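You operate a simulated robot arm through the tools that you are given. There is no shell and no other tool. Be economical: measure what you need, move in short steps, check, and stop when the job is done.

You are at the controls of a simulated robot arm. One attempt, no reset.

## Task
Start the loader and leave it running with the beacon on.
Fine: brake set, gear in neutral and the red dash button pulled out before you press start.

It is judged by the outcome, as a careful person would: the job done as asked, and still so three seconds after it is handed in. It fails if anything else is knocked over, pushed out of place, dropped, spilled or broken.

## Robot
A 6-joint arm with a two-finger parallel gripper, fixed in place. Base frame: the origin is at the foot of the arm, x ahead of it, y to its left, z up. Units: mm, rad, N and s.
With the tool pointing down near the work surface it reaches from about 360 to 820 mm from the base axis. Its first joint turns from -2.897 to 2.897 rad. Payload 3.91 kg.
Tool frame: the origin (TCP) lies between the finger pads and is the grasp point; the fingertips stand 30 mm ahead of it; z points along the fingers, y is the line along which they close. Largest opening 110 mm; finger width 20, thickness 10; the body of the gripper, 48 by 112 mm, starts 55 mm behind the TCP.
Orientation is told as [roll, pitch, yaw] about the base's x, y, z axes, in that order, counted from this pose: with the fingers straight down and closing along the base's y, the tool's x points along the base's -x, its y along +y and its z along -z.

## Interface
- The arm moves only by the tool send_rows. Its argument "rows" is one flat list of numbers, 7 for each row, row after row: the shift along the tool's x, y, z in units of 50 mm (1.0 is 50 mm), then the turn, a rotation vector about the tool's x, y, z in units of 4 degrees (1.0 is 4 degrees), then the gripper command, from -1 (shut) to 1 (fully open), values between in proportion. In form: [x, y, z, ax, ay, az, grip, x, y, z, ax, ay, az, grip, ...]. A call has 1 to 12 rows; each row shifts and turns the commanded pose from where the row before left it, along the tool's axes as they then stand. A call with a number of a shift or a turn outside -1 to 1 is refused whole. A row lasts 0.2 s, in which the tool goes at most 50 mm and 0.15 rad; a call with a longer step from one row to the next is refused whole, and so is a gripper value outside its range. Where a pose cannot be reached the arm comes as near as it can. A force on the tool above 70 N (or 10 N above the force at the start of the call, whichever is more), or a blocked arm, ends the call early, and 0.2 s more pass. The fingers move at their own pace (about 45 mm/s each) and stop on an object; they squeeze with about 41 N. The grip force told is the motor's: it shows also when the fingers shut on nothing. Time passes only in rows, and 0.2 s behind the last, so rows that do not move let the fingers close. It gives the time, the measured TCP pose, the force on the tool (base axes), the opening and the grip force at its end, in the units of the frame above (readings bear some noise).
- Cameras (640 x 400 px; columns grow to the right, rows downward): "scene" is fixed at [400.4, -501.5, 1654.5]; the picture's right is [1.00, 0.08, 0.00], its down [0.04, -0.51, -0.86] and it looks along [-0.07, 0.86, -0.51] (base axes); focal length 339 px, centre (320, 200). "wrist" rides on the gripper at [-36, 0, -57] in the tool frame; the picture's right is [0.00, -1.00, 0.00], its down [0.97, 0.00, -0.24] and it looks along [0.24, 0.00, 0.97] (tool axes); focal length 218 px, centre (320, 200). There is no depth. A picture from a camera that has moved, and an enlarged one, comes with that camera's place and axes in the base frame and with its lens. The place of the scene camera against the robot may be out by one fixed shift of up to 25 mm in any direction.
- snapshot(camera): a new picture of that camera. No time passes.
- slide_trunk(by): slides the trunk up (or, below 0, down) by that many mm; the arm rides with it, the base frame stays. It gives what a move gives, with no picture.
- enlarge(camera, box): a new picture of the part [left, top, right, bottom] of that camera's present view, enlarged. No time passes.
- hand_in(): hands the job in; it is judged then, once.

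Work in short steps. Places have to be worked out from the pictures, the camera data and where the tool is seen: move nearer, look again, correct. Check each grasp and each placing, and mend what went wrong. You have 120 turns and 84 pictures in all, those below and enlarged ones among them. Open the gripper and draw the arm clear of the work before you hand the job in, unless the task says otherwise; then end with one line.

The tools are called after "Request:" as a command line: name --argument value ..., lists and objects as JSON in quotes. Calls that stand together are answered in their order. send_rows: Moves the arm, as the interface text tells. Its arguments: {"type":"object","properties":{"rows":{"type":"array"}},"required":["rows"]} The other tools are called the same way: slide_trunk (by) slides the trunk up or down; snapshot (camera) takes a picture; enlarge (camera, box) takes an enlarged picture of a part of a camera's view; hand_in () hands the job in.

At the start:

```text
t: 0.0
position: [217.3, 401.5, 1283.7]
ee_rot: [-0.001, -0.001, -0.002]
force: [-0.5, 0.4, -0.3]
finger_gap: 110.1
grip_force: 0.0
trunk travel left (down, up): [-575.0, 35.0]
```

scene: 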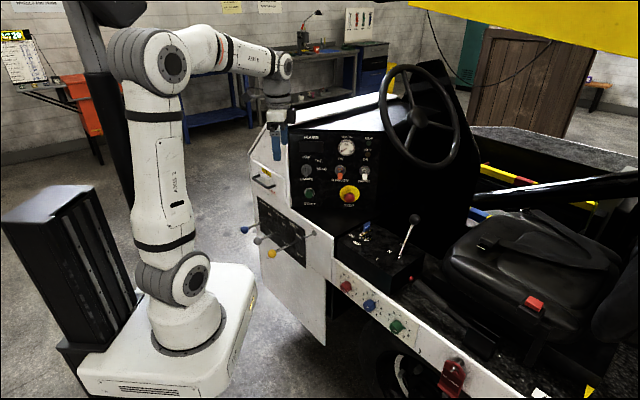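
wrist: 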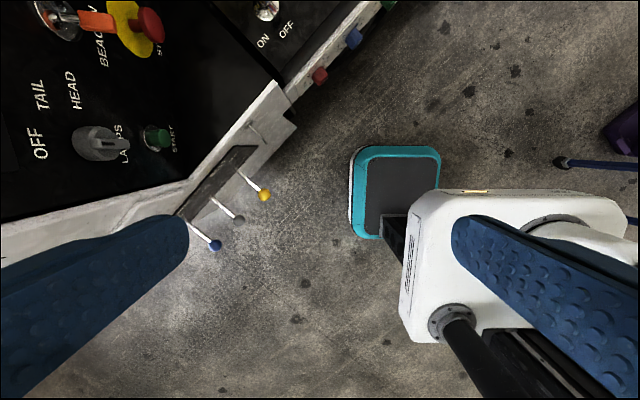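

The loader's dash is ahead of the arm; I'll enlarge the dash and the console to read the controls.

Request:
enlarge --camera "scene" --box '[280, 120, 400, 220]'

Request:
enlarge --camera "scene" --box '[320, 200, 480, 340]'

Request:
enlarge --camera "wrist" --box '[0, 0, 400, 250]'

```text
4.00 times, centred on (340, 170) of scene
camera zoom: at [400.4, -501.5, 1654.5], right [1.0, 0.08, 0.0], down [0.04, -0.51, -0.86], along [-0.07, 0.86, -0.51], focal length 1357 px, centre (240, 320)
```

zoom: 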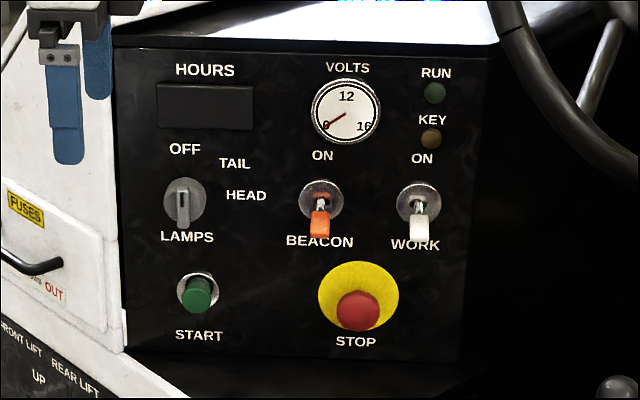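

```text
2.86 times, centred on (400, 270) of scene
camera zoom: at [400.4, -501.5, 1654.5], right [1.0, 0.08, 0.0], down [0.04, -0.51, -0.86], along [-0.07, 0.86, -0.51], focal length 969 px, centre (91, 0)
```

zoom: 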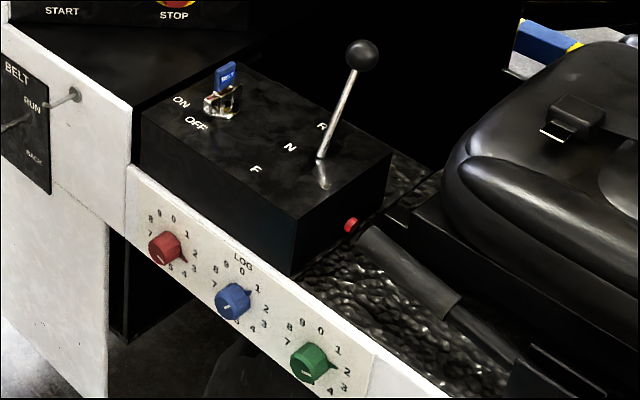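

```text
1.60 times, centred on (200, 125) of wrist
camera zoom: at [254.4, 401.6, 1339.2], right [0.0, -1.0, 0.0], down [-0.97, 0.0, 0.24], along [-0.24, 0.0, -0.97], focal length 349 px, centre (512, 320)
```

zoom: 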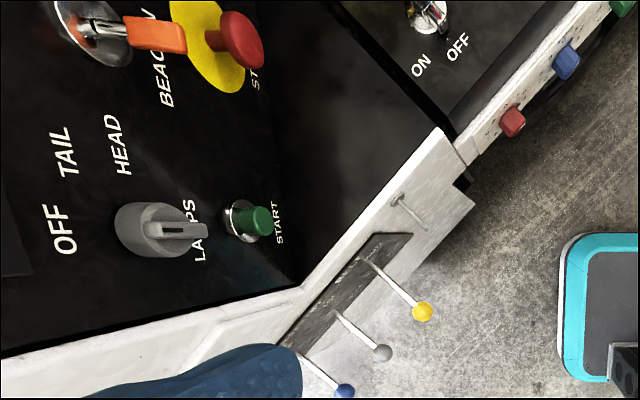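

Rough triangulation: dash plane near y≈645 facing −y, START ≈(265,649,993), STOP ≈(422,644,980), BEACON ≈(382,642,1075), key box around (490,490,9xx). I'll move to look down at the console from a safe height.

Request:
send_rows --rows '[-0.8, -0.3, 0, 0, 0, 0, 1, -0.8, -0.3, 0, 0, 0, 0, 1, -0.8, -0.3, 0, 0, 0, 0, 1, -0.8, -0.3, 0, 0, 0, 0, 1, -0.8, -0.3, 0, 0, 0, 0, 1, -0.8, -0.3, 0, 0, 0, 0, 1]'

Request:
snapshot --camera "wrist"

Request:
snapshot --camera "scene"

```text
t: 1.4
position: [459.7, 310.3, 1282.4]
ee_rot: [0.001, 0.001, -0.001]
force: [-0.5, -0.2, 0.1]
finger_gap: 110.1
grip_force: 0.0
trunk travel left (down, up): [-575.0, 35.0]
```

```text
78 pictures are left
camera wrist: at [496.1, 310.9, 1338.3], right [0.0, -1.0, 0.0], down [-0.97, 0.0, 0.24], along [-0.24, 0.0, -0.97], focal length 218 px, centre (320, 200)
```

wrist: 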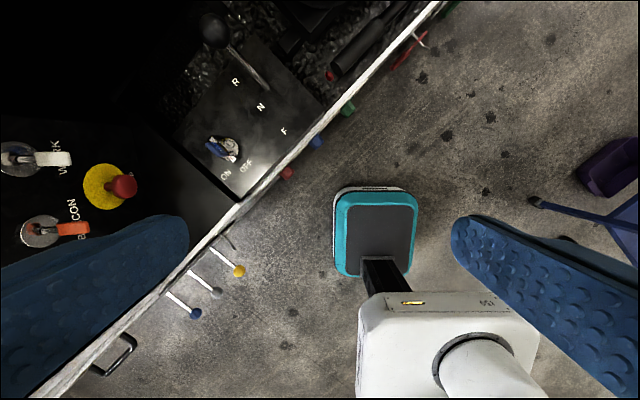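

```text
77 pictures are left
```

scene: 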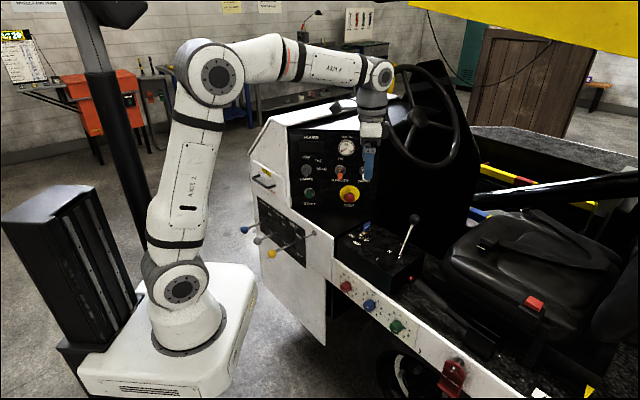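

The view shows the key, gear lever and the handbrake. Enlarging the console.

Request:
enlarge --camera "wrist" --box '[170, 0, 450, 200]'

Request:
enlarge --camera "scene" --box '[330, 205, 490, 345]'

```text
2.00 times, centred on (310, 100) of wrist
camera zoom: at [496.1, 310.9, 1338.3], right [0.0, -1.0, 0.0], down [-0.97, 0.0, 0.24], along [-0.24, 0.0, -0.97], focal length 436 px, centre (340, 400)
```

zoom: 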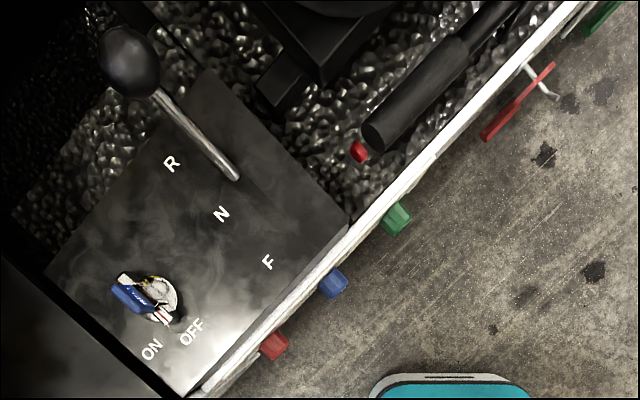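

```text
2.86 times, centred on (410, 275) of scene
camera zoom: at [400.4, -501.5, 1654.5], right [1.0, 0.08, 0.0], down [0.04, -0.51, -0.86], along [-0.07, 0.86, -0.51], focal length 969 px, centre (63, -14)
```

zoom: 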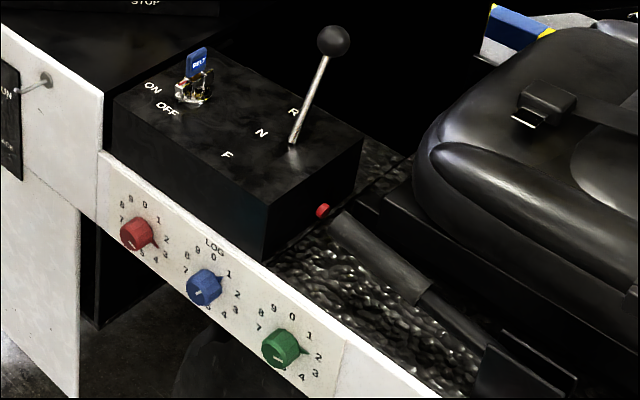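

Triangulated: gear knob ≈(633,440,1030) with its foot ≈(594,402,918), so it leans toward R; the handbrake lies nearly flat, button end ≈(615,293,917) running toward (706,206,896), i.e. released. I move above the brake handle and turn the gripper across it.

Request:
send_rows --rows '[-0.74, -0.18, 0.6, 0, 0, 0, 0, -0.74, -0.18, 0.6, 0, 0, 0, 0, -0.74, -0.18, 0.6, 0, 0, 0, 0, -0.74, -0.18, 0.6, 0, 0, 0, 0, -0.74, -0.18, 0.6, 0, 0, 0, 0, 0, 0, 0, 0, 0, 1, 0, 0, 0, 0, 0, 0, 1, 0, 0, 0, 0, 0, 0, 1, 0, 0, 0, 0, 0, 0, 1, 0, 0, 0, 0, 0, 0, 1, 0, 0, 0, 0, 0, 0, 1, 0]'

Request:
send_rows --rows '[0, 0, 0, 0, 0, 1, 0, 0, 0, 0, 0, 0, 1, 0, 0, 0, 0, 0, 0, 1, 0, 0, 0, 0, 0, 0, 1, 0, 0, 0, 0, 0, 0, 1, 0]'

Request:
snapshot --camera "wrist"

Request:
snapshot --camera "scene"

```text
t: 3.8
position: [643.0, 267.8, 1134.1]
ee_rot: [-0.001, 0.001, -0.422]
force: [0.0, -0.6, 0.8]
finger_gap: 54.8
grip_force: 0.1
trunk travel left (down, up): [-575.0, 35.0]
```

```text
t: 5.0
position: [642.4, 266.3, 1131.3]
ee_rot: [0.0, 0.0, -0.771]
force: [0.4, 0.0, 0.4]
finger_gap: 54.8
grip_force: 0.1
trunk travel left (down, up): [-575.0, 35.0]
```

```text
74 pictures are left
camera wrist: at [669.4, 241.8, 1189.0], right [-0.7, -0.72, 0.0], down [-0.7, 0.68, 0.24], along [-0.17, 0.17, -0.97], focal length 218 px, centre (320, 200)
```

wrist: 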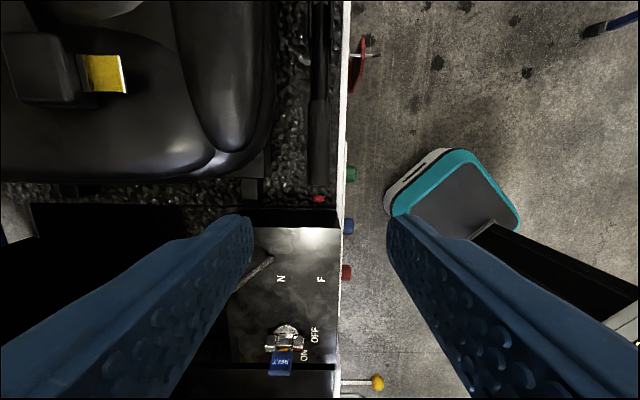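

```text
73 pictures are left
```

scene: 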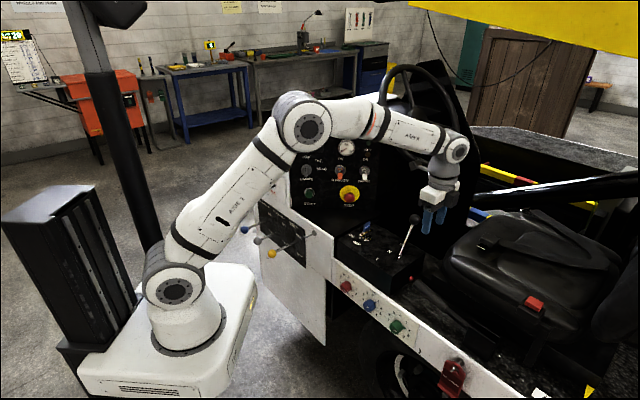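

Aligned with the vehicle now. Enlarging the handbrake to find its pivot and clearances.

Request:
enlarge --camera "wrist" --box '[230, 0, 390, 210]'

Request:
enlarge --camera "scene" --box '[390, 250, 550, 390]'

```text
1.90 times, centred on (310, 105) of wrist
camera zoom: at [669.4, 241.8, 1189.0], right [-0.7, -0.72, 0.0], down [-0.7, 0.68, 0.24], along [-0.17, 0.17, -0.97], focal length 416 px, centre (339, 381)
```

zoom: 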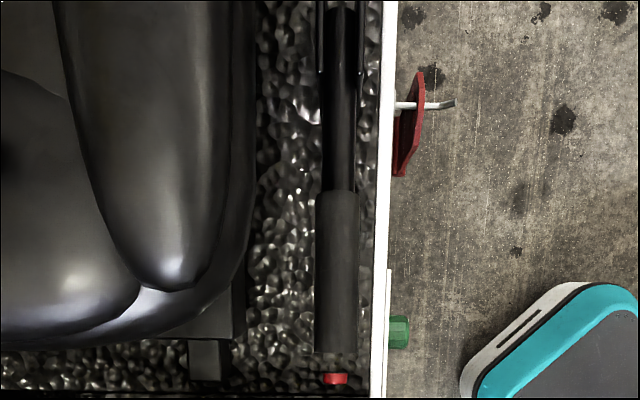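

```text
2.86 times, centred on (470, 320) of scene
camera zoom: at [400.4, -501.5, 1654.5], right [1.0, 0.08, 0.0], down [0.04, -0.51, -0.86], along [-0.07, 0.86, -0.51], focal length 969 px, centre (-109, -143)
```

zoom: 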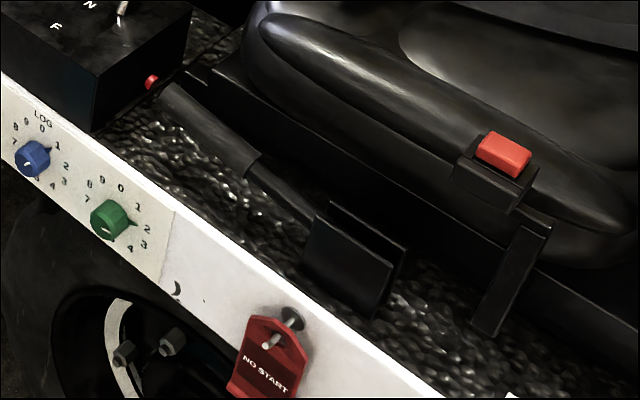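

There are notes: a "NO START" tag on the side, something red on the fuse door, and a tag on the key. I'll look at these closer.

Request:
enlarge --camera "scene" --box '[425, 345, 485, 400]'

Request:
enlarge --camera "scene" --box '[245, 150, 335, 270]'

Request:
enlarge --camera "scene" --box '[350, 215, 400, 250]'

Request:
enlarge --camera "scene" --box '[0, 20, 60, 100]'

Request:
enlarge --camera "scene" --box '[200, 0, 400, 110]'

```text
7.27 times, centred on (455, 372) of scene
camera zoom: at [400.4, -501.5, 1654.5], right [1.0, 0.08, 0.0], down [0.04, -0.51, -0.86], along [-0.07, 0.86, -0.51], focal length 2467 px, centre (-662, -1054)
```

zoom: 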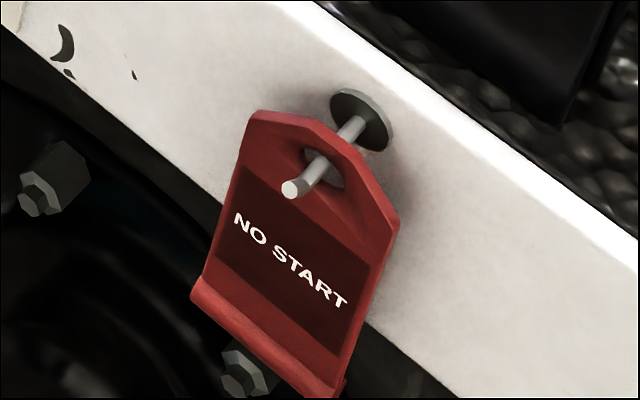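

```text
3.33 times, centred on (290, 210) of scene
camera zoom: at [400.4, -501.5, 1654.5], right [1.0, 0.08, 0.0], down [0.04, -0.51, -0.86], along [-0.07, 0.86, -0.51], focal length 1131 px, centre (420, 167)
```

zoom: 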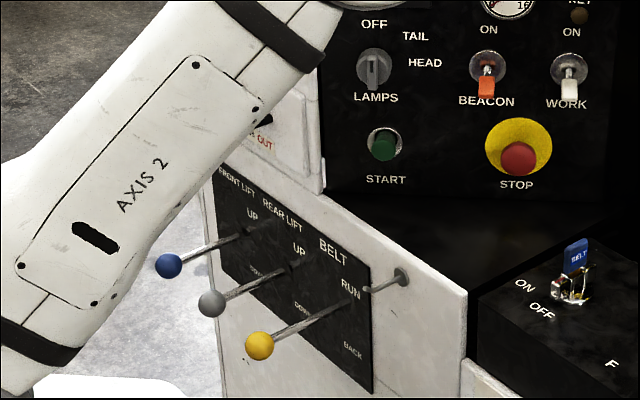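

```text
11.43 times, centred on (375, 232) of scene
camera zoom: at [400.4, -501.5, 1654.5], right [1.0, 0.08, 0.0], down [0.04, -0.51, -0.86], along [-0.07, 0.86, -0.51], focal length 3877 px, centre (-309, -171)
```

zoom: 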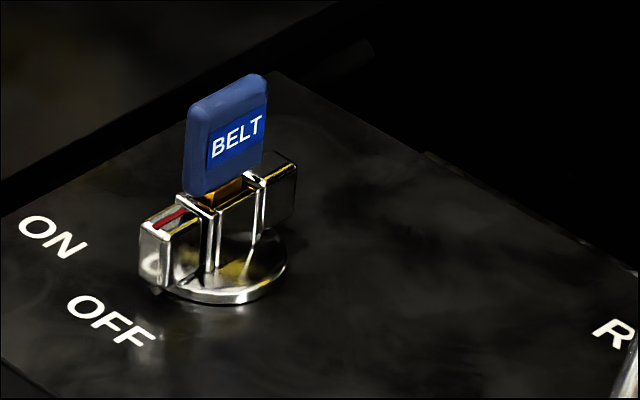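

```text
5.00 times, centred on (30, 60) of scene
camera zoom: at [400.4, -501.5, 1654.5], right [1.0, 0.08, 0.0], down [0.04, -0.51, -0.86], along [-0.07, 0.86, -0.51], focal length 1696 px, centre (1770, 900)
```

zoom: 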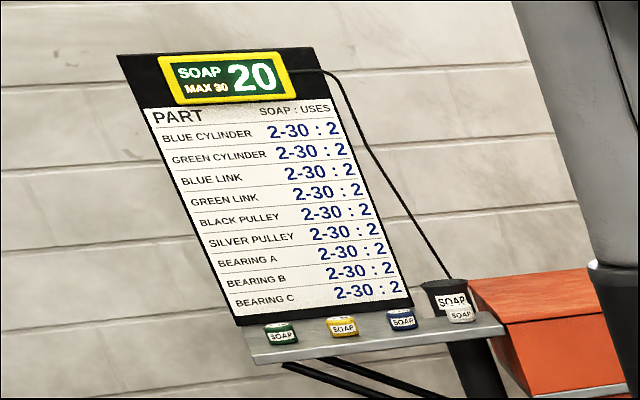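

```text
3.20 times, centred on (300, 55) of scene
camera zoom: at [400.4, -501.5, 1654.5], right [1.0, 0.08, 0.0], down [0.04, -0.51, -0.86], along [-0.07, 0.86, -0.51], focal length 1086 px, centre (384, 664)
```

zoom: 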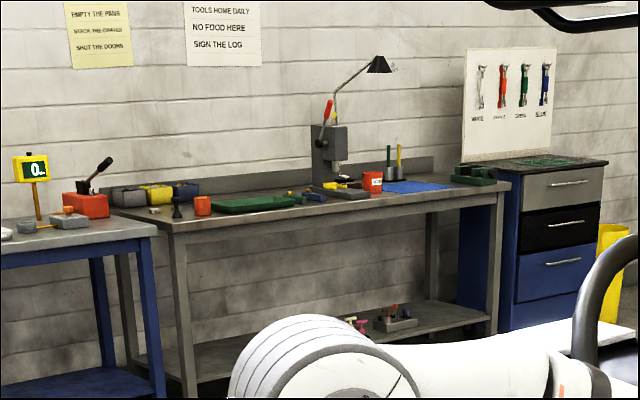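

The "NO START" tag hangs on a plain stowage pin, not on a control; the key fob reads BELT (belt loader). Brake grip runs from ≈(636,277,913) to (710,205,895), ø≈28. I go down over it in steps.

Request:
send_rows --rows '[-0.48, 0.07, 0, 0, 0, 0, 0, 0, 0, 0.8, 0, 0, 0, 0, 0, 0, 0.8, 0, 0, 0, 0, 0, 0, 0.8, 0, 0, 0, 0, 0, 0, 0.7, 0, 0, 0, 0]'

Request:
snapshot --camera "wrist"

Request:
enlarge --camera "scene" --box '[380, 180, 540, 320]'

```text
t: 6.2
position: [660.8, 251.6, 976.6]
ee_rot: [-0.002, -0.001, -0.769]
force: [0.1, 0.8, 0.4]
finger_gap: 54.9
grip_force: 0.0
trunk travel left (down, up): [-575.0, 35.0]
```

```text
65 pictures are left
camera wrist: at [688.1, 226.2, 1033.2], right [-0.69, -0.72, 0.0], down [-0.7, 0.67, 0.24], along [-0.17, 0.17, -0.97], focal length 218 px, centre (320, 200)
```

wrist: 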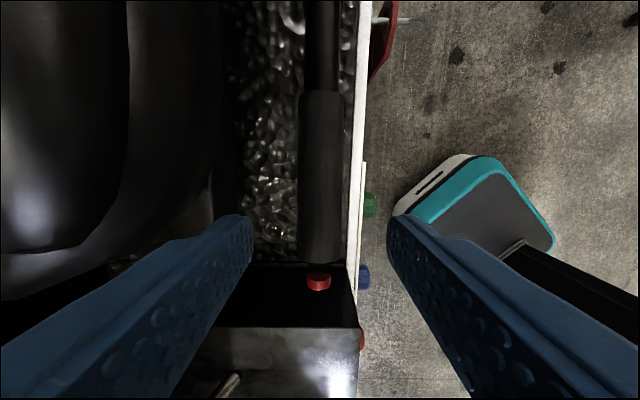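

```text
2.86 times, centred on (460, 250) of scene
camera zoom: at [400.4, -501.5, 1654.5], right [1.0, 0.08, 0.0], down [0.04, -0.51, -0.86], along [-0.07, 0.86, -0.51], focal length 969 px, centre (-80, 57)
```

zoom: 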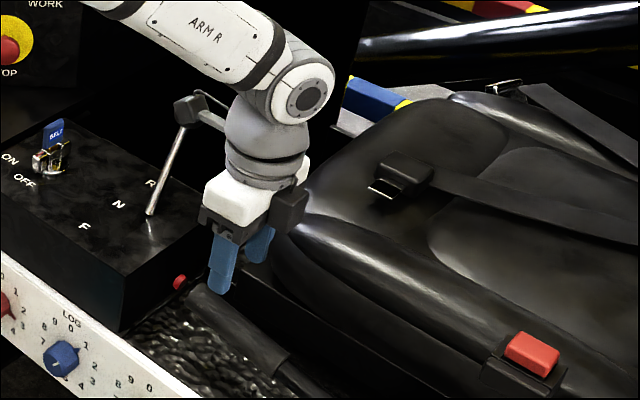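

Something near the gear knob looks odd; checking.

Request:
enlarge --camera "scene" --box '[405, 200, 475, 260]'

```text
6.67 times, centred on (440, 230) of scene
camera zoom: at [400.4, -501.5, 1654.5], right [1.0, 0.08, 0.0], down [0.04, -0.51, -0.86], along [-0.07, 0.86, -0.51], focal length 2262 px, centre (-480, 0)
```

zoom: 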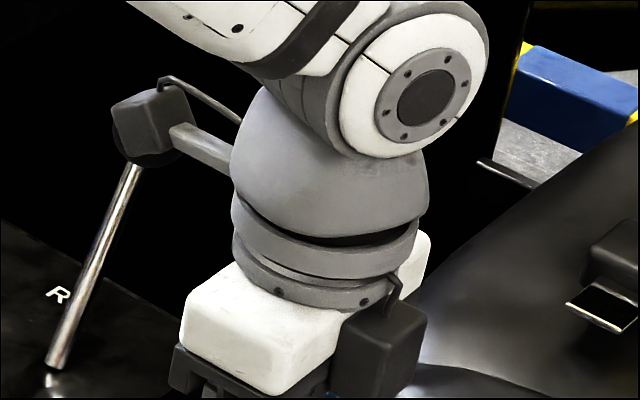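

It's only a sensor box on the wrist, in front of the knob in the view (~100 mm from it). The grip is centred between the fingers; I go down and close.

Request:
send_rows --rows '[0, 0, 0.5, 0, 0, 0, 0, 0, 0, 0.5, 0, 0, 0, 0, 0, 0, 0.36, 0, 0, 0, 0]'

Request:
send_rows --rows '[0, 0, 0, 0, 0, 0, -1, 0, 0, 0, 0, 0, 0, -1, 0, 0, 0, 0, 0, 0, -1]'

Request:
snapshot --camera "wrist"

```text
t: 6.9
position: [666.9, 253.7, 943.4]
ee_rot: [0.037, -0.013, -0.771]
force: [-12.2, -7.5, 32.9]
finger_gap: 50.9
grip_force: 0.0
trunk travel left (down, up): [-575.0, 35.0]
stopped in row 3: the force on the tool passed its limit (the readings are from after the stop); the commanded pose is now the measured one
```

```text
t: 7.7
position: [665.5, 252.8, 943.4]
ee_rot: [0.037, -0.014, -0.771]
force: [-5.0, -7.0, 50.0]
finger_gap: 0.0
grip_force: 19.2
trunk travel left (down, up): [-575.0, 35.0]
```

```text
62 pictures are left
camera wrist: at [691.2, 226.6, 1000.2], right [-0.7, -0.72, -0.04], down [-0.71, 0.67, 0.23], along [-0.14, 0.18, -0.97], focal length 218 px, centre (320, 200)
```

wrist: 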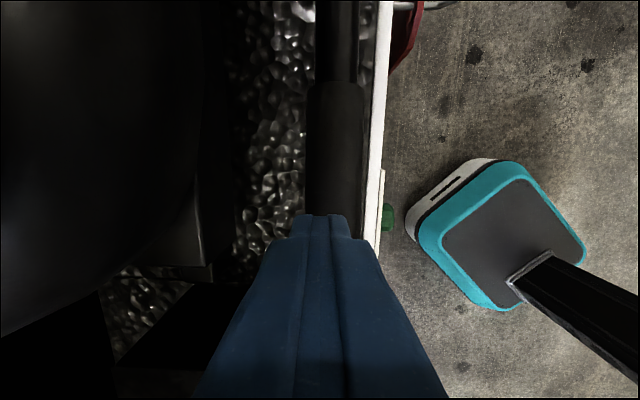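

The descent was blocked at z 943 with a push away from the seat, so the gripper body or camera touched the seat cushion; the fingers closed above the lever. I open a bit, back up and look.

Request:
send_rows --rows '[0, 0, -0.4, 0, 0, 0, -1, 0, 0, -0.8, -0.5, 0.2, 0, 0, 0, 0, 0, 0, 0, 0, 0]'

Request:
enlarge --camera "scene" --box '[400, 190, 520, 310]'

Request:
snapshot --camera "wrist"

```text
t: 8.5
position: [666.6, 252.1, 993.2]
ee_rot: [0.059, 0.006, -0.77]
force: [-1.2, -1.1, 0.7]
finger_gap: 49.4
grip_force: 0.1
trunk travel left (down, up): [-575.0, 35.0]
```

```text
3.33 times, centred on (460, 250) of scene
camera zoom: at [400.4, -501.5, 1654.5], right [1.0, 0.08, 0.0], down [0.04, -0.51, -0.86], along [-0.07, 0.86, -0.51], focal length 1131 px, centre (-147, 33)
```

zoom: 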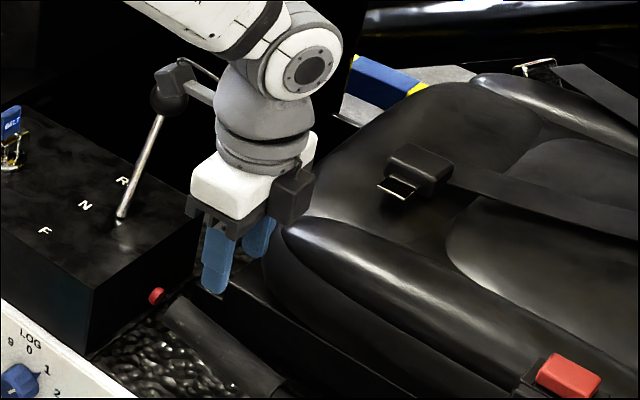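

```text
60 pictures are left
camera wrist: at [691.9, 224.8, 1049.7], right [-0.69, -0.72, -0.06], down [-0.71, 0.66, 0.24], along [-0.14, 0.21, -0.97], focal length 218 px, centre (320, 200)
```

wrist: 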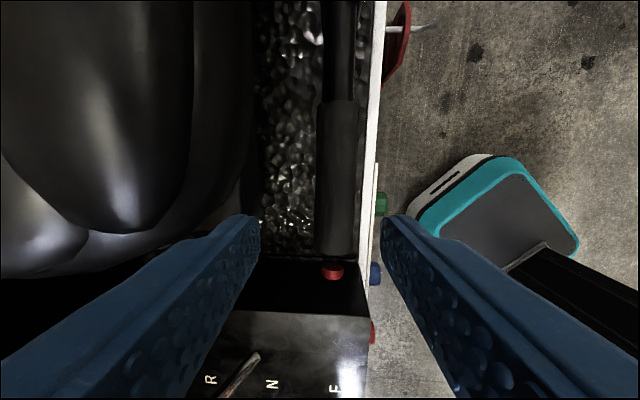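

The camera housing hits the seat front. I'll lean the gripper body ~18° away from the seat and grasp nearer the lever tip, at about (654,258,911).

Request:
send_rows --rows '[0, 0, 0, -1, 0, 0, 0, 0, 0, 0, -1, 0, 0, 0, 0, 0, 0, -1, 0, 0, 0, 0, 0, 0, -1, 0, 0, 0, 0.2, -0.6, 0, 0, 0, 0, 0, 0, 0, 0.6, 0, 0, 0, 0]'

Request:
snapshot --camera "wrist"

Request:
enlarge --camera "scene" --box '[400, 190, 520, 310]'

```text
t: 9.9
position: [648.5, 248.0, 957.0]
ee_rot: [0.342, 0.004, -0.771]
force: [-0.7, -0.1, -0.1]
finger_gap: 55.1
grip_force: 0.1
trunk travel left (down, up): [-575.0, 35.0]
```

```text
59 pictures are left
camera wrist: at [661.7, 209.2, 1010.5], right [-0.66, -0.68, -0.34], down [-0.75, 0.62, 0.23], along [0.05, 0.4, -0.91], focal length 218 px, centre (320, 200)
```

wrist: 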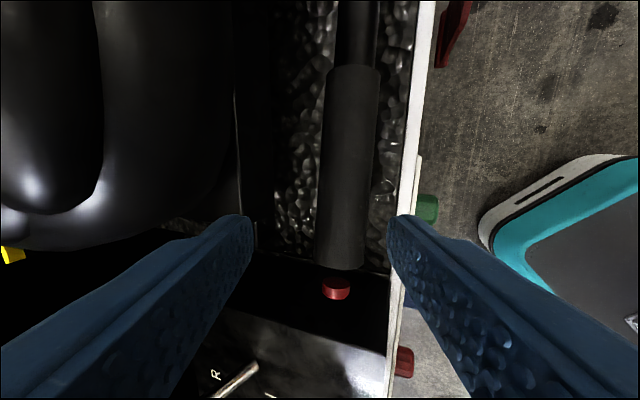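

```text
3.33 times, centred on (460, 250) of scene
camera zoom: at [400.4, -501.5, 1654.5], right [1.0, 0.08, 0.0], down [0.04, -0.51, -0.86], along [-0.07, 0.86, -0.51], focal length 1131 px, centre (-147, 33)
```

zoom: 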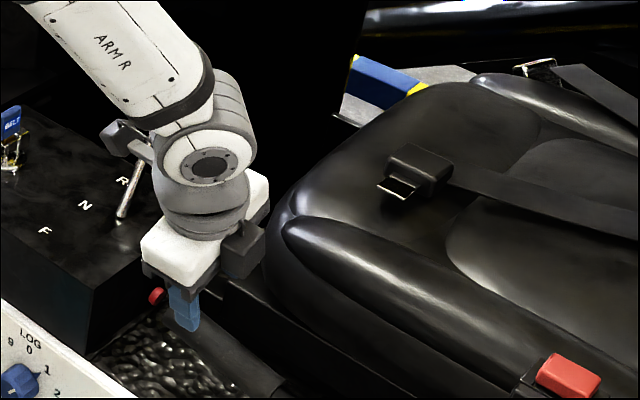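

Lever lies ~10 mm to the sill side of the finger centre; correcting and going down the remaining ~48 mm.

Request:
send_rows --rows '[0, -0.2, 0, 0, 0, 0, 0, 0, 0, 0.5, 0, 0, 0, 0, 0, 0, 0.46, 0, 0, 0, 0]'

Request:
snapshot --camera "wrist"

```text
t: 10.7
position: [650.6, 252.7, 907.8]
ee_rot: [0.343, 0.004, -0.769]
force: [-0.7, -0.4, -0.2]
finger_gap: 55.1
grip_force: 0.0
trunk travel left (down, up): [-575.0, 35.0]
```

```text
57 pictures are left
camera wrist: at [664.7, 214.0, 961.3], right [-0.66, -0.68, -0.33], down [-0.75, 0.62, 0.23], along [0.05, 0.4, -0.91], focal length 218 px, centre (320, 200)
```

wrist: 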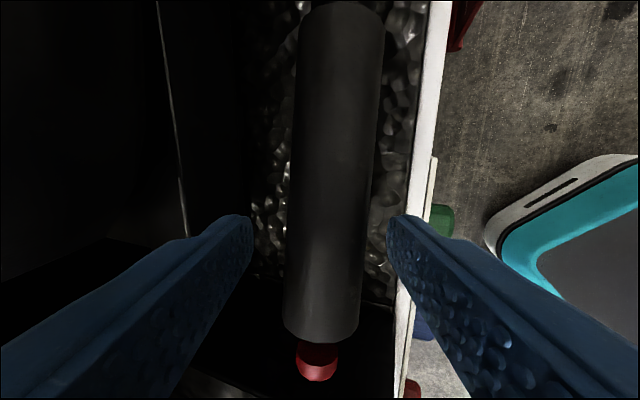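

The lever sits between the fingers without contact; closing.

Request:
send_rows --rows '[0, 0, 0, 0, 0, 0, -0.8, 0, 0, 0, 0, 0, 0, -0.8, 0, 0, 0, 0, 0, 0, -0.8]'

Request:
snapshot --camera "wrist"

```text
t: 11.5
position: [648.7, 251.8, 908.3]
ee_rot: [0.339, 0.008, -0.771]
force: [-7.3, -10.6, -4.9]
finger_gap: 33.3
grip_force: 44.8
trunk travel left (down, up): [-575.0, 35.0]
```

```text
56 pictures are left
camera wrist: at [663.2, 212.4, 960.7], right [-0.66, -0.68, -0.33], down [-0.75, 0.62, 0.23], along [0.05, 0.4, -0.91], focal length 218 px, centre (320, 200)
```

wrist: 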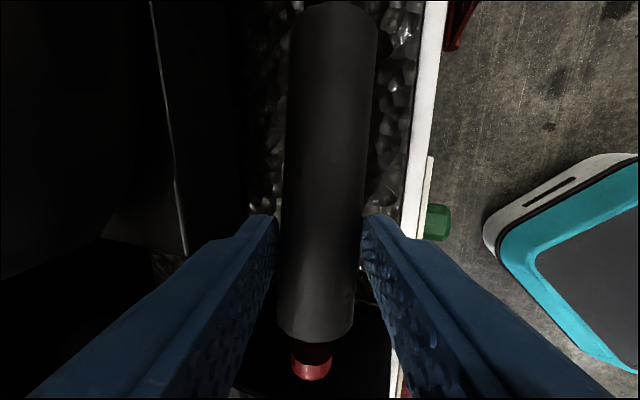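

Gripped (33 mm). I lift along an arc about the pivot ~190 mm behind, a little at first.

Request:
send_rows --rows '[-0.08, 0.106, -0.303, 0, 0, 0, -0.8, -0.106, 0.104, -0.295, 0, 0, 0, -0.8]'

Request:
enlarge --camera "scene" --box '[400, 220, 540, 340]'

```text
t: 12.1
position: [655.7, 244.8, 942.3]
ee_rot: [0.343, 0.004, -0.77]
force: [-17.3, -10.5, -6.4]
finger_gap: 34.8
grip_force: 31.5
trunk travel left (down, up): [-575.0, 35.0]
```

```text
3.33 times, centred on (470, 280) of scene
camera zoom: at [400.4, -501.5, 1654.5], right [1.0, 0.08, 0.0], down [0.04, -0.51, -0.86], along [-0.07, 0.86, -0.51], focal length 1131 px, centre (-180, -67)
```

zoom: 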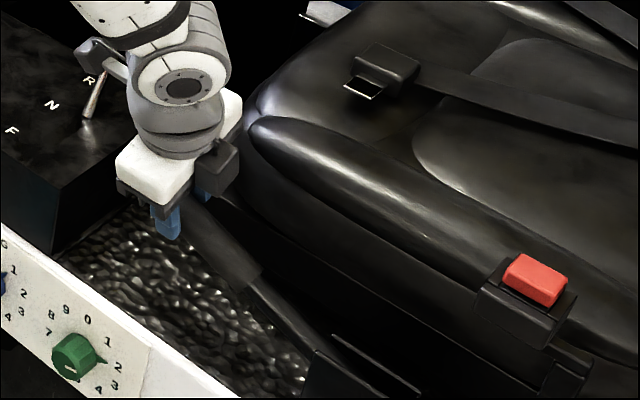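

Lever comes up with low force; continuing the arc.

Request:
send_rows --rows '[-0.13, 0.1, -0.286, 0, 0, 0, -0.8, -0.158, 0.096, -0.274, 0, 0, 0, -0.8, -0.18, 0.09, -0.26, 0, 0, 0, -0.8]'

Request:
enlarge --camera "scene" --box '[400, 220, 540, 340]'

Request:
snapshot --camera "wrist"

```text
t: 12.9
position: [671.4, 227.8, 985.4]
ee_rot: [0.34, 0.004, -0.768]
force: [-21.7, -7.3, -8.9]
finger_gap: 36.7
grip_force: 44.8
trunk travel left (down, up): [-575.0, 35.0]
```

```text
3.33 times, centred on (470, 280) of scene
camera zoom: at [400.4, -501.5, 1654.5], right [1.0, 0.08, 0.0], down [0.04, -0.51, -0.86], along [-0.07, 0.86, -0.51], focal length 1131 px, centre (-180, -67)
```

zoom: 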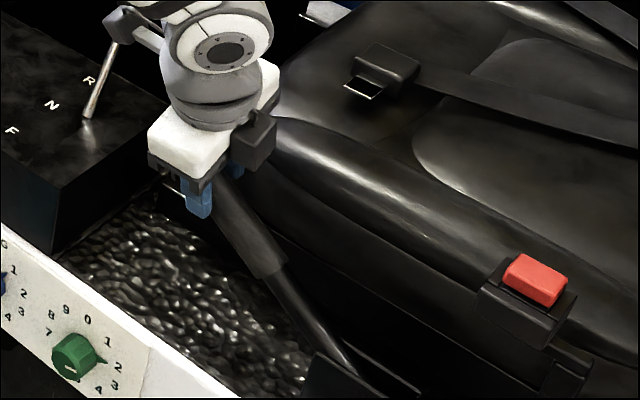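

```text
53 pictures are left
camera wrist: at [685.6, 189.9, 1038.2], right [-0.66, -0.68, -0.33], down [-0.75, 0.62, 0.23], along [0.05, 0.4, -0.91], focal length 218 px, centre (320, 200)
```

wrist: 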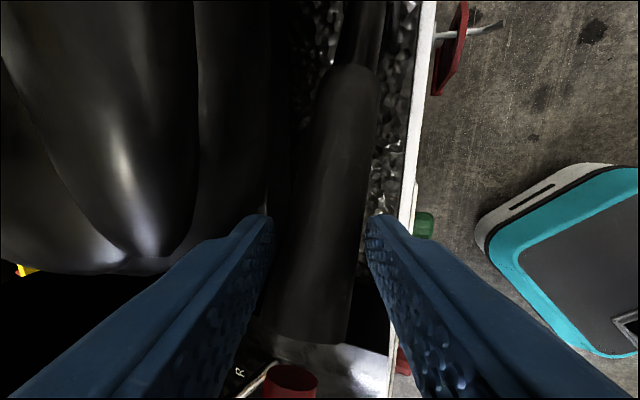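

Lever now ~35° up. Continuing, easing sideways load a bit.

Request:
send_rows --rows '[-0.2, 0.0, -0.245, 0, 0, 0, -0.8, -0.22, 0.06, -0.23, 0, 0, 0, -0.8]'

Request:
enlarge --camera "scene" --box '[400, 200, 540, 340]'

```text
t: 13.5
position: [686.8, 213.0, 1011.1]
ee_rot: [0.346, 0.0, -0.768]
force: [-6.5, 14.0, -0.3]
finger_gap: 36.7
grip_force: 45.0
trunk travel left (down, up): [-575.0, 35.0]
```

```text
2.86 times, centred on (470, 270) of scene
camera zoom: at [400.4, -501.5, 1654.5], right [1.0, 0.08, 0.0], down [0.04, -0.51, -0.86], along [-0.07, 0.86, -0.51], focal length 969 px, centre (-109, 0)
```

zoom: 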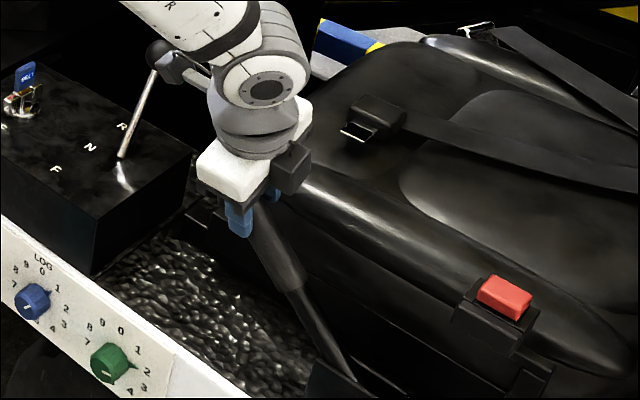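

Still low force; continuing upward with slightly less pull-in.

Request:
send_rows --rows '[-0.13, 0.09, -0.25, 0, 0, 0, -0.8, -0.2, 0.08, -0.23, 0, 0, 0, -0.8]'

Request:
enlarge --camera "scene" --box '[400, 200, 540, 340]'

```text
t: 14.1
position: [700.6, 199.3, 1028.8]
ee_rot: [0.339, 0.004, -0.771]
force: [12.8, 4.7, -21.5]
finger_gap: 36.2
grip_force: 45.0
trunk travel left (down, up): [-575.0, 35.0]
```

```text
2.86 times, centred on (470, 270) of scene
camera zoom: at [400.4, -501.5, 1654.5], right [1.0, 0.08, 0.0], down [0.04, -0.51, -0.86], along [-0.07, 0.86, -0.51], focal length 969 px, centre (-109, 0)
```

zoom: 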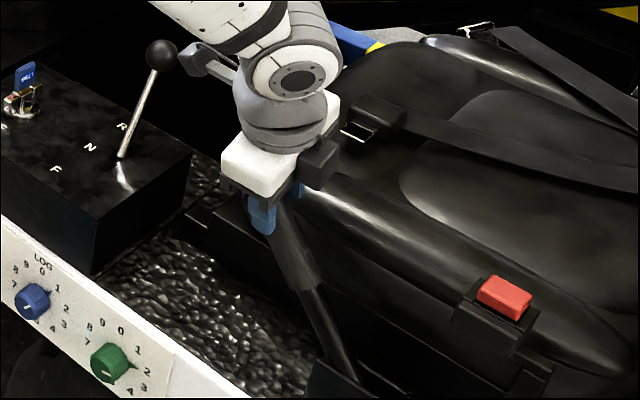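

Downward resistance starts to appear (−21 N); one more small step to see if it is the stop.

Request:
send_rows --rows '[-0.12, 0.06, -0.16, 0, 0, 0, -0.8, -0.12, 0.05, -0.14, 0, 0, 0, -0.8]'

```text
t: 14.7
position: [710.8, 189.0, 1042.5]
ee_rot: [0.335, 0.006, -0.768]
force: [17.3, -12.3, -36.5]
finger_gap: 35.0
grip_force: 45.1
trunk travel left (down, up): [-575.0, 35.0]
```

Resistance is rising clearly (−36 N): likely at its stop. I open the fingers and watch whether the lever stays up.

Request:
send_rows --rows '[0, 0, 0, 0, 0, 0, 0.2, 0, 0, 0, 0, 0, 0, 0.2, 0, 0, 0, 0, 0, 0, 0.2]'

Request:
enlarge --camera "scene" --box '[400, 200, 540, 340]'

Request:
snapshot --camera "wrist"

```text
t: 15.5
position: [705.8, 190.9, 1047.2]
ee_rot: [0.34, 0.003, -0.77]
force: [0.4, -0.1, -0.9]
finger_gap: 66.0
grip_force: 0.0
trunk travel left (down, up): [-575.0, 35.0]
```

```text
2.86 times, centred on (470, 270) of scene
camera zoom: at [400.4, -501.5, 1654.5], right [1.0, 0.08, 0.0], down [0.04, -0.51, -0.86], along [-0.07, 0.86, -0.51], focal length 969 px, centre (-109, 0)
```

zoom: 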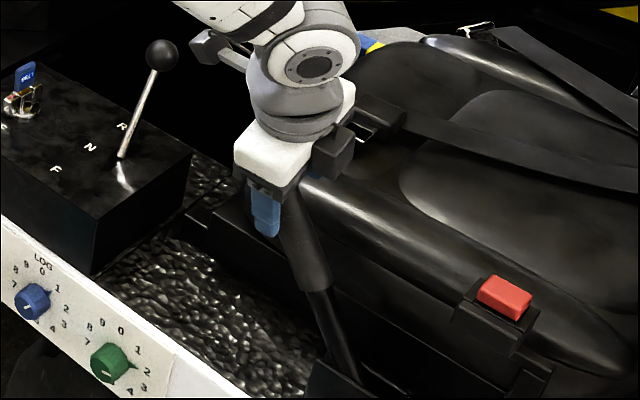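

```text
49 pictures are left
camera wrist: at [720.5, 152.1, 1101.0], right [-0.66, -0.68, -0.33], down [-0.75, 0.62, 0.23], along [0.05, 0.4, -0.91], focal length 218 px, centre (320, 200)
```

wrist: 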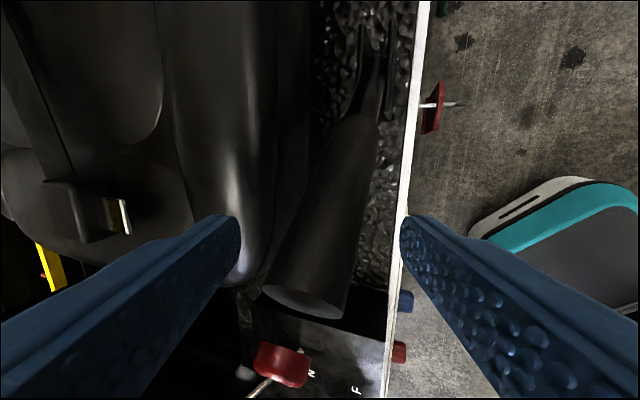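

The lever stays up at ~55° with the fingers open: brake set. I back out along the tool and look at gear knob and wheel.

Request:
send_rows --rows '[0, 0, -0.6, 0, 0, 0, 0.25, 0, 0, -0.8, 0, 0, 0, 0.25, 0, 0, -0.8, 0, 0, 0, 0.25, 0, 0, -0.8, 0, 0, 0, 0.25, 0, 0, 0, 1, 0, 0, 0.25, 0, 0, 0, 1, 0, 0, 0.25]'

Request:
snapshot --camera "scene"

Request:
snapshot --camera "wrist"

```text
t: 16.9
position: [671.6, 154.6, 1189.4]
ee_rot: [0.201, 0.003, -0.771]
force: [0.4, 0.9, -0.5]
finger_gap: 68.8
grip_force: 0.0
trunk travel left (down, up): [-575.0, 35.0]
```

```text
48 pictures are left
```

scene: 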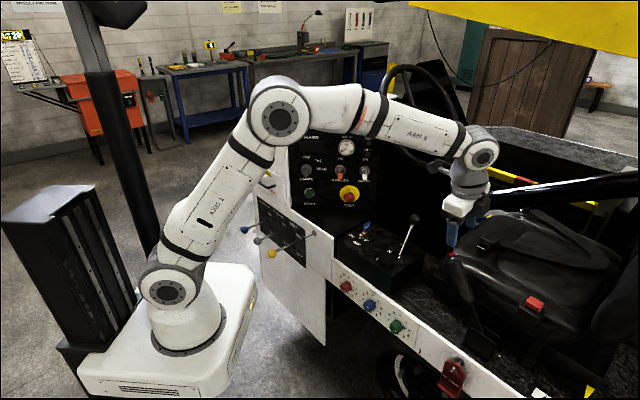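

```text
47 pictures are left
camera wrist: at [691.1, 120.8, 1245.0], right [-0.68, -0.7, -0.2], down [-0.73, 0.64, 0.24], along [-0.04, 0.31, -0.95], focal length 218 px, centre (320, 200)
```

wrist: 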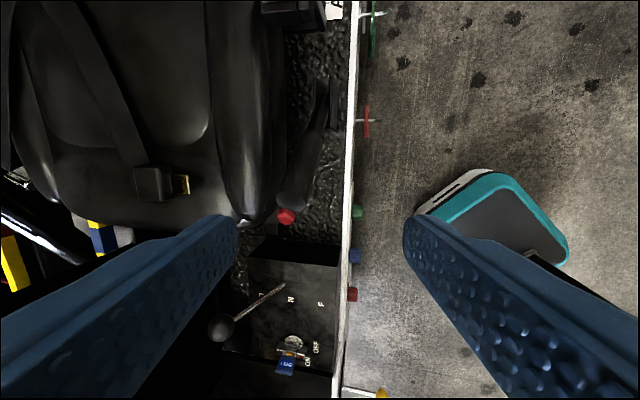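

Two wrist views put the gear knob at ≈(639,446,1014), foot ≈(601,409,890): leaning ~23° to R. Brake lever stands up. I approach the knob, keeping the body leaned away from the wheel.

Request:
send_rows --rows '[0.75, 0.49, 0, 0, 0, 0, 0.25, 0.75, 0.49, 0, 0, 0, 0, 0.25, 0.75, 0.49, 0.2, 0, 0, 0, 0.25, 0.75, 0.49, 0.3, 0, 0, 0, 0.25]'

Request:
snapshot --camera "scene"

Request:
snapshot --camera "wrist"

```text
t: 17.9
position: [633.2, 333.7, 1186.3]
ee_rot: [0.201, 0.004, -0.77]
force: [-0.5, 0.8, -0.8]
finger_gap: 68.6
grip_force: 0.1
trunk travel left (down, up): [-575.0, 35.0]
```

```text
46 pictures are left
```

scene: 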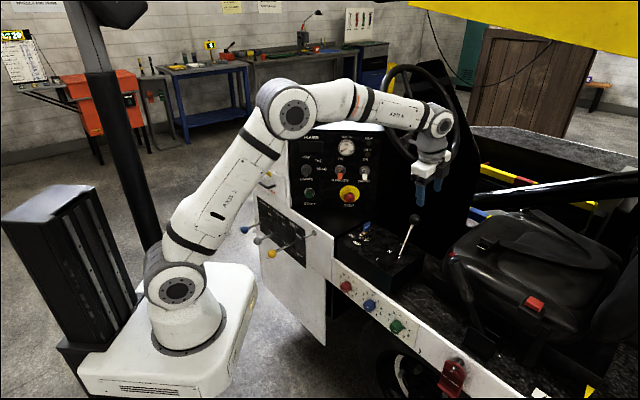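

```text
45 pictures are left
camera wrist: at [653.7, 299.4, 1240.9], right [-0.68, -0.7, -0.2], down [-0.73, 0.64, 0.24], along [-0.04, 0.31, -0.95], focal length 218 px, centre (320, 200)
```

wrist: 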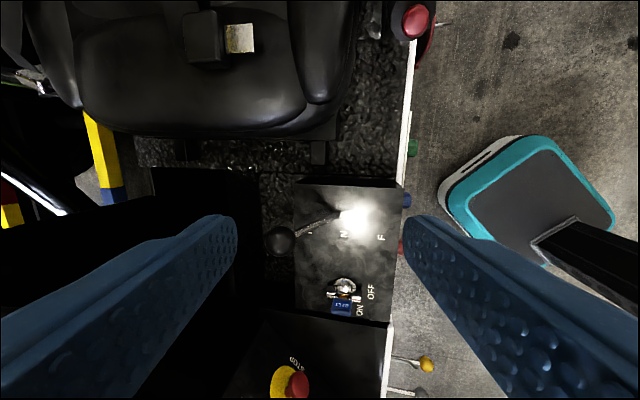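

Knob confirmed at ≈(640,445,1014). Moving to 115 mm short of it along the tool axis, then checking.

Request:
send_rows --rows '[0.5, 0.33, 0.3, 0, 0, 0, 0.25, 0.5, 0.33, 0.4, 0, 0, 0, 0.25, 0.48, 0.32, 0.7, 0, 0, 0, 0.25]'

Request:
enlarge --camera "scene" --box '[340, 50, 500, 270]'

Request:
snapshot --camera "wrist"

```text
t: 18.7
position: [623.5, 429.1, 1126.1]
ee_rot: [0.2, 0.004, -0.77]
force: [-0.1, 0.1, -0.6]
finger_gap: 68.8
grip_force: 0.0
trunk travel left (down, up): [-575.0, 35.0]
```

```text
1.82 times, centred on (420, 160) of scene
camera zoom: at [400.4, -501.5, 1654.5], right [1.0, 0.08, 0.0], down [0.04, -0.51, -0.86], along [-0.07, 0.86, -0.51], focal length 617 px, centre (138, 273)
```

zoom: 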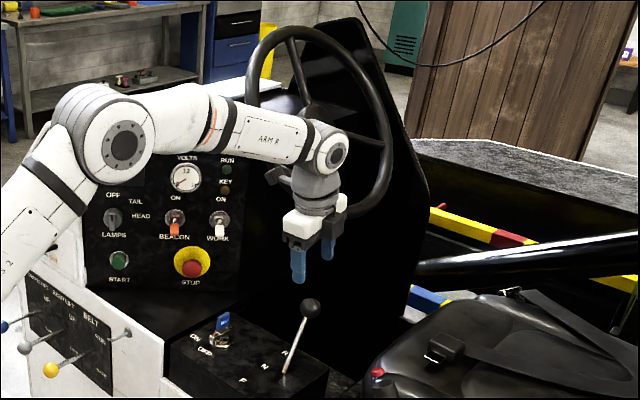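

```text
43 pictures are left
camera wrist: at [643.3, 396.2, 1181.4], right [-0.68, -0.7, -0.2], down [-0.73, 0.64, 0.24], along [-0.04, 0.31, -0.95], focal length 218 px, centre (320, 200)
```

wrist: 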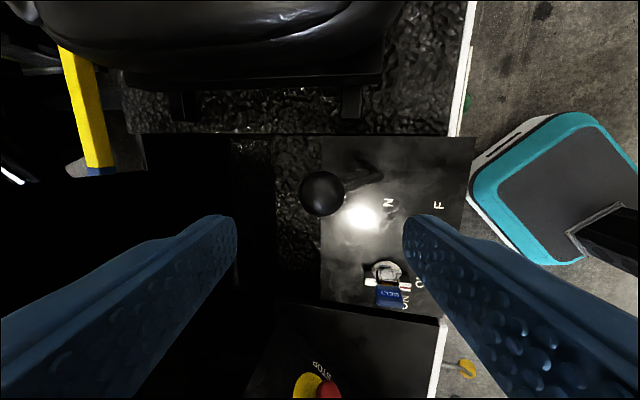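

Knob is right on the tool axis. Descending 100 mm so it sits between the fingers.

Request:
send_rows --rows '[0, 0, 0.6, 0, 0, 0, 0.25, 0, 0, 0.6, 0, 0, 0, 0.25, 0, 0, 0.5, 0, 0, 0, 0.25, 0, 0, 0.3, 0, 0, 0, 0.25]'

Request:
snapshot --camera "wrist"

```text
t: 19.7
position: [639.2, 441.9, 1028.9]
ee_rot: [0.2, 0.004, -0.771]
force: [0.0, 0.6, 0.2]
finger_gap: 68.8
grip_force: 0.1
trunk travel left (down, up): [-575.0, 35.0]
```

```text
42 pictures are left
camera wrist: at [658.1, 409.1, 1084.2], right [-0.68, -0.7, -0.2], down [-0.73, 0.64, 0.24], along [-0.04, 0.31, -0.95], focal length 218 px, centre (320, 200)
```

wrist: 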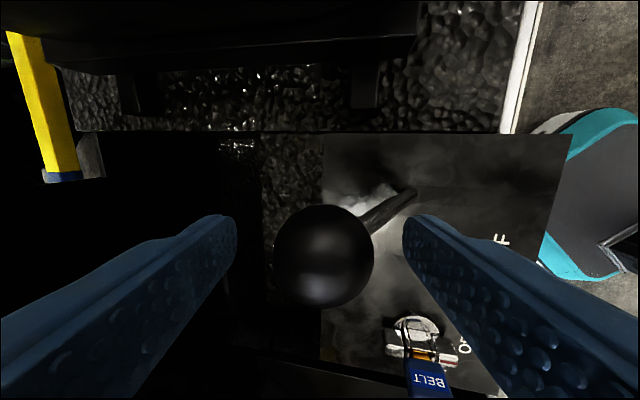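

Knob is centred. I cage it at ~42 mm and swing it toward neutral in two arcs, checking in between.

Request:
send_rows --rows '[0, 0, 0, 0, 0, 0, -0.24, 0, 0, 0, 0, 0, 0, -0.24, 0, -0.16, -0.09, 0, 0, 0, -0.24, 0, -0.16, -0.09, 0, 0, 0, -0.24, 0, -0.16, -0.08, 0, 0, 0, -0.24, 0, -0.17, -0.06, 0, 0, 0, -0.24]'

Request:
enlarge --camera "scene" --box '[340, 180, 460, 280]'

Request:
snapshot --camera "wrist"

```text
t: 21.1
position: [612.5, 416.1, 1037.8]
ee_rot: [0.202, 0.003, -0.769]
force: [0.0, -0.3, 1.3]
finger_gap: 42.1
grip_force: 0.4
trunk travel left (down, up): [-575.0, 35.0]
```

```text
4.00 times, centred on (400, 230) of scene
camera zoom: at [400.4, -501.5, 1654.5], right [1.0, 0.08, 0.0], down [0.04, -0.51, -0.86], along [-0.07, 0.86, -0.51], focal length 1357 px, centre (0, 80)
```

zoom: 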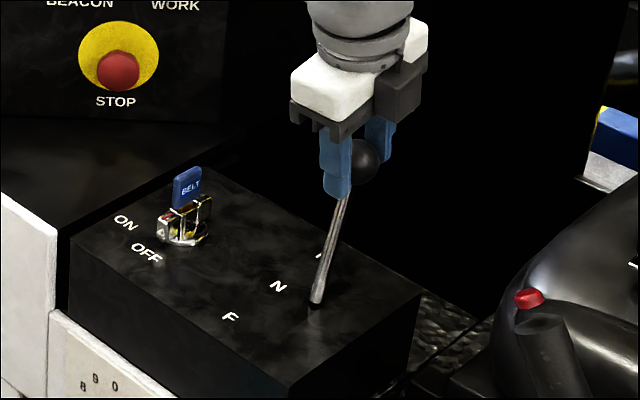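

```text
40 pictures are left
camera wrist: at [632.2, 383.3, 1093.1], right [-0.68, -0.7, -0.2], down [-0.73, 0.64, 0.24], along [-0.04, 0.31, -0.95], focal length 218 px, centre (320, 200)
```

wrist: 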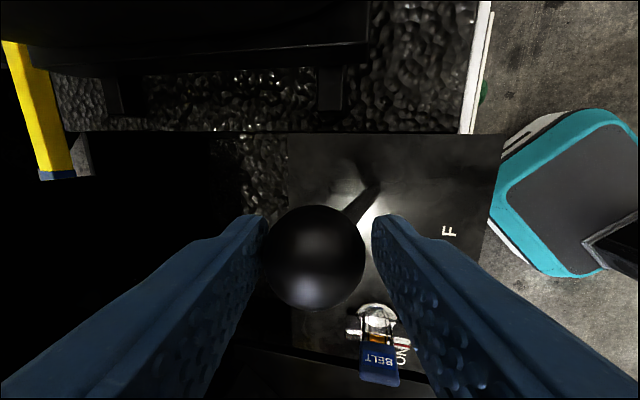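

Halfway: knob ≈(617,421). About 21 mm more to upright.

Request:
send_rows --rows '[0, -0.14, -0.04, 0, 0, 0, -0.24, 0, -0.14, -0.04, 0, 0, 0, -0.24, 0, -0.13, -0.04, 0, 0, 0, -0.24]'

Request:
enlarge --camera "scene" --box '[340, 180, 460, 280]'

Request:
snapshot --camera "wrist"

```text
t: 21.9
position: [598.8, 400.4, 1039.4]
ee_rot: [0.2, 0.003, -0.768]
force: [-1.0, -1.7, 0.0]
finger_gap: 43.1
grip_force: 0.7
trunk travel left (down, up): [-575.0, 35.0]
```

```text
4.00 times, centred on (400, 230) of scene
camera zoom: at [400.4, -501.5, 1654.5], right [1.0, 0.08, 0.0], down [0.04, -0.51, -0.86], along [-0.07, 0.86, -0.51], focal length 1357 px, centre (0, 80)
```

zoom: 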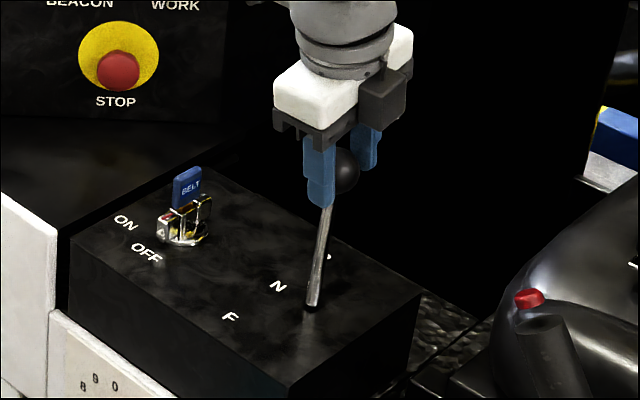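

```text
38 pictures are left
camera wrist: at [617.9, 367.8, 1095.3], right [-0.68, -0.7, -0.2], down [-0.73, 0.64, 0.24], along [-0.04, 0.31, -0.95], focal length 218 px, centre (320, 200)
```

wrist: 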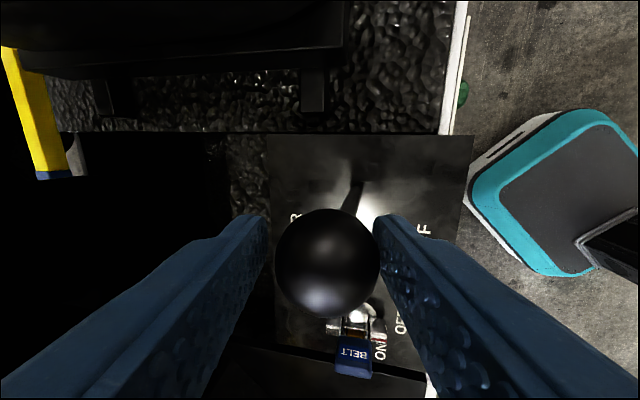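

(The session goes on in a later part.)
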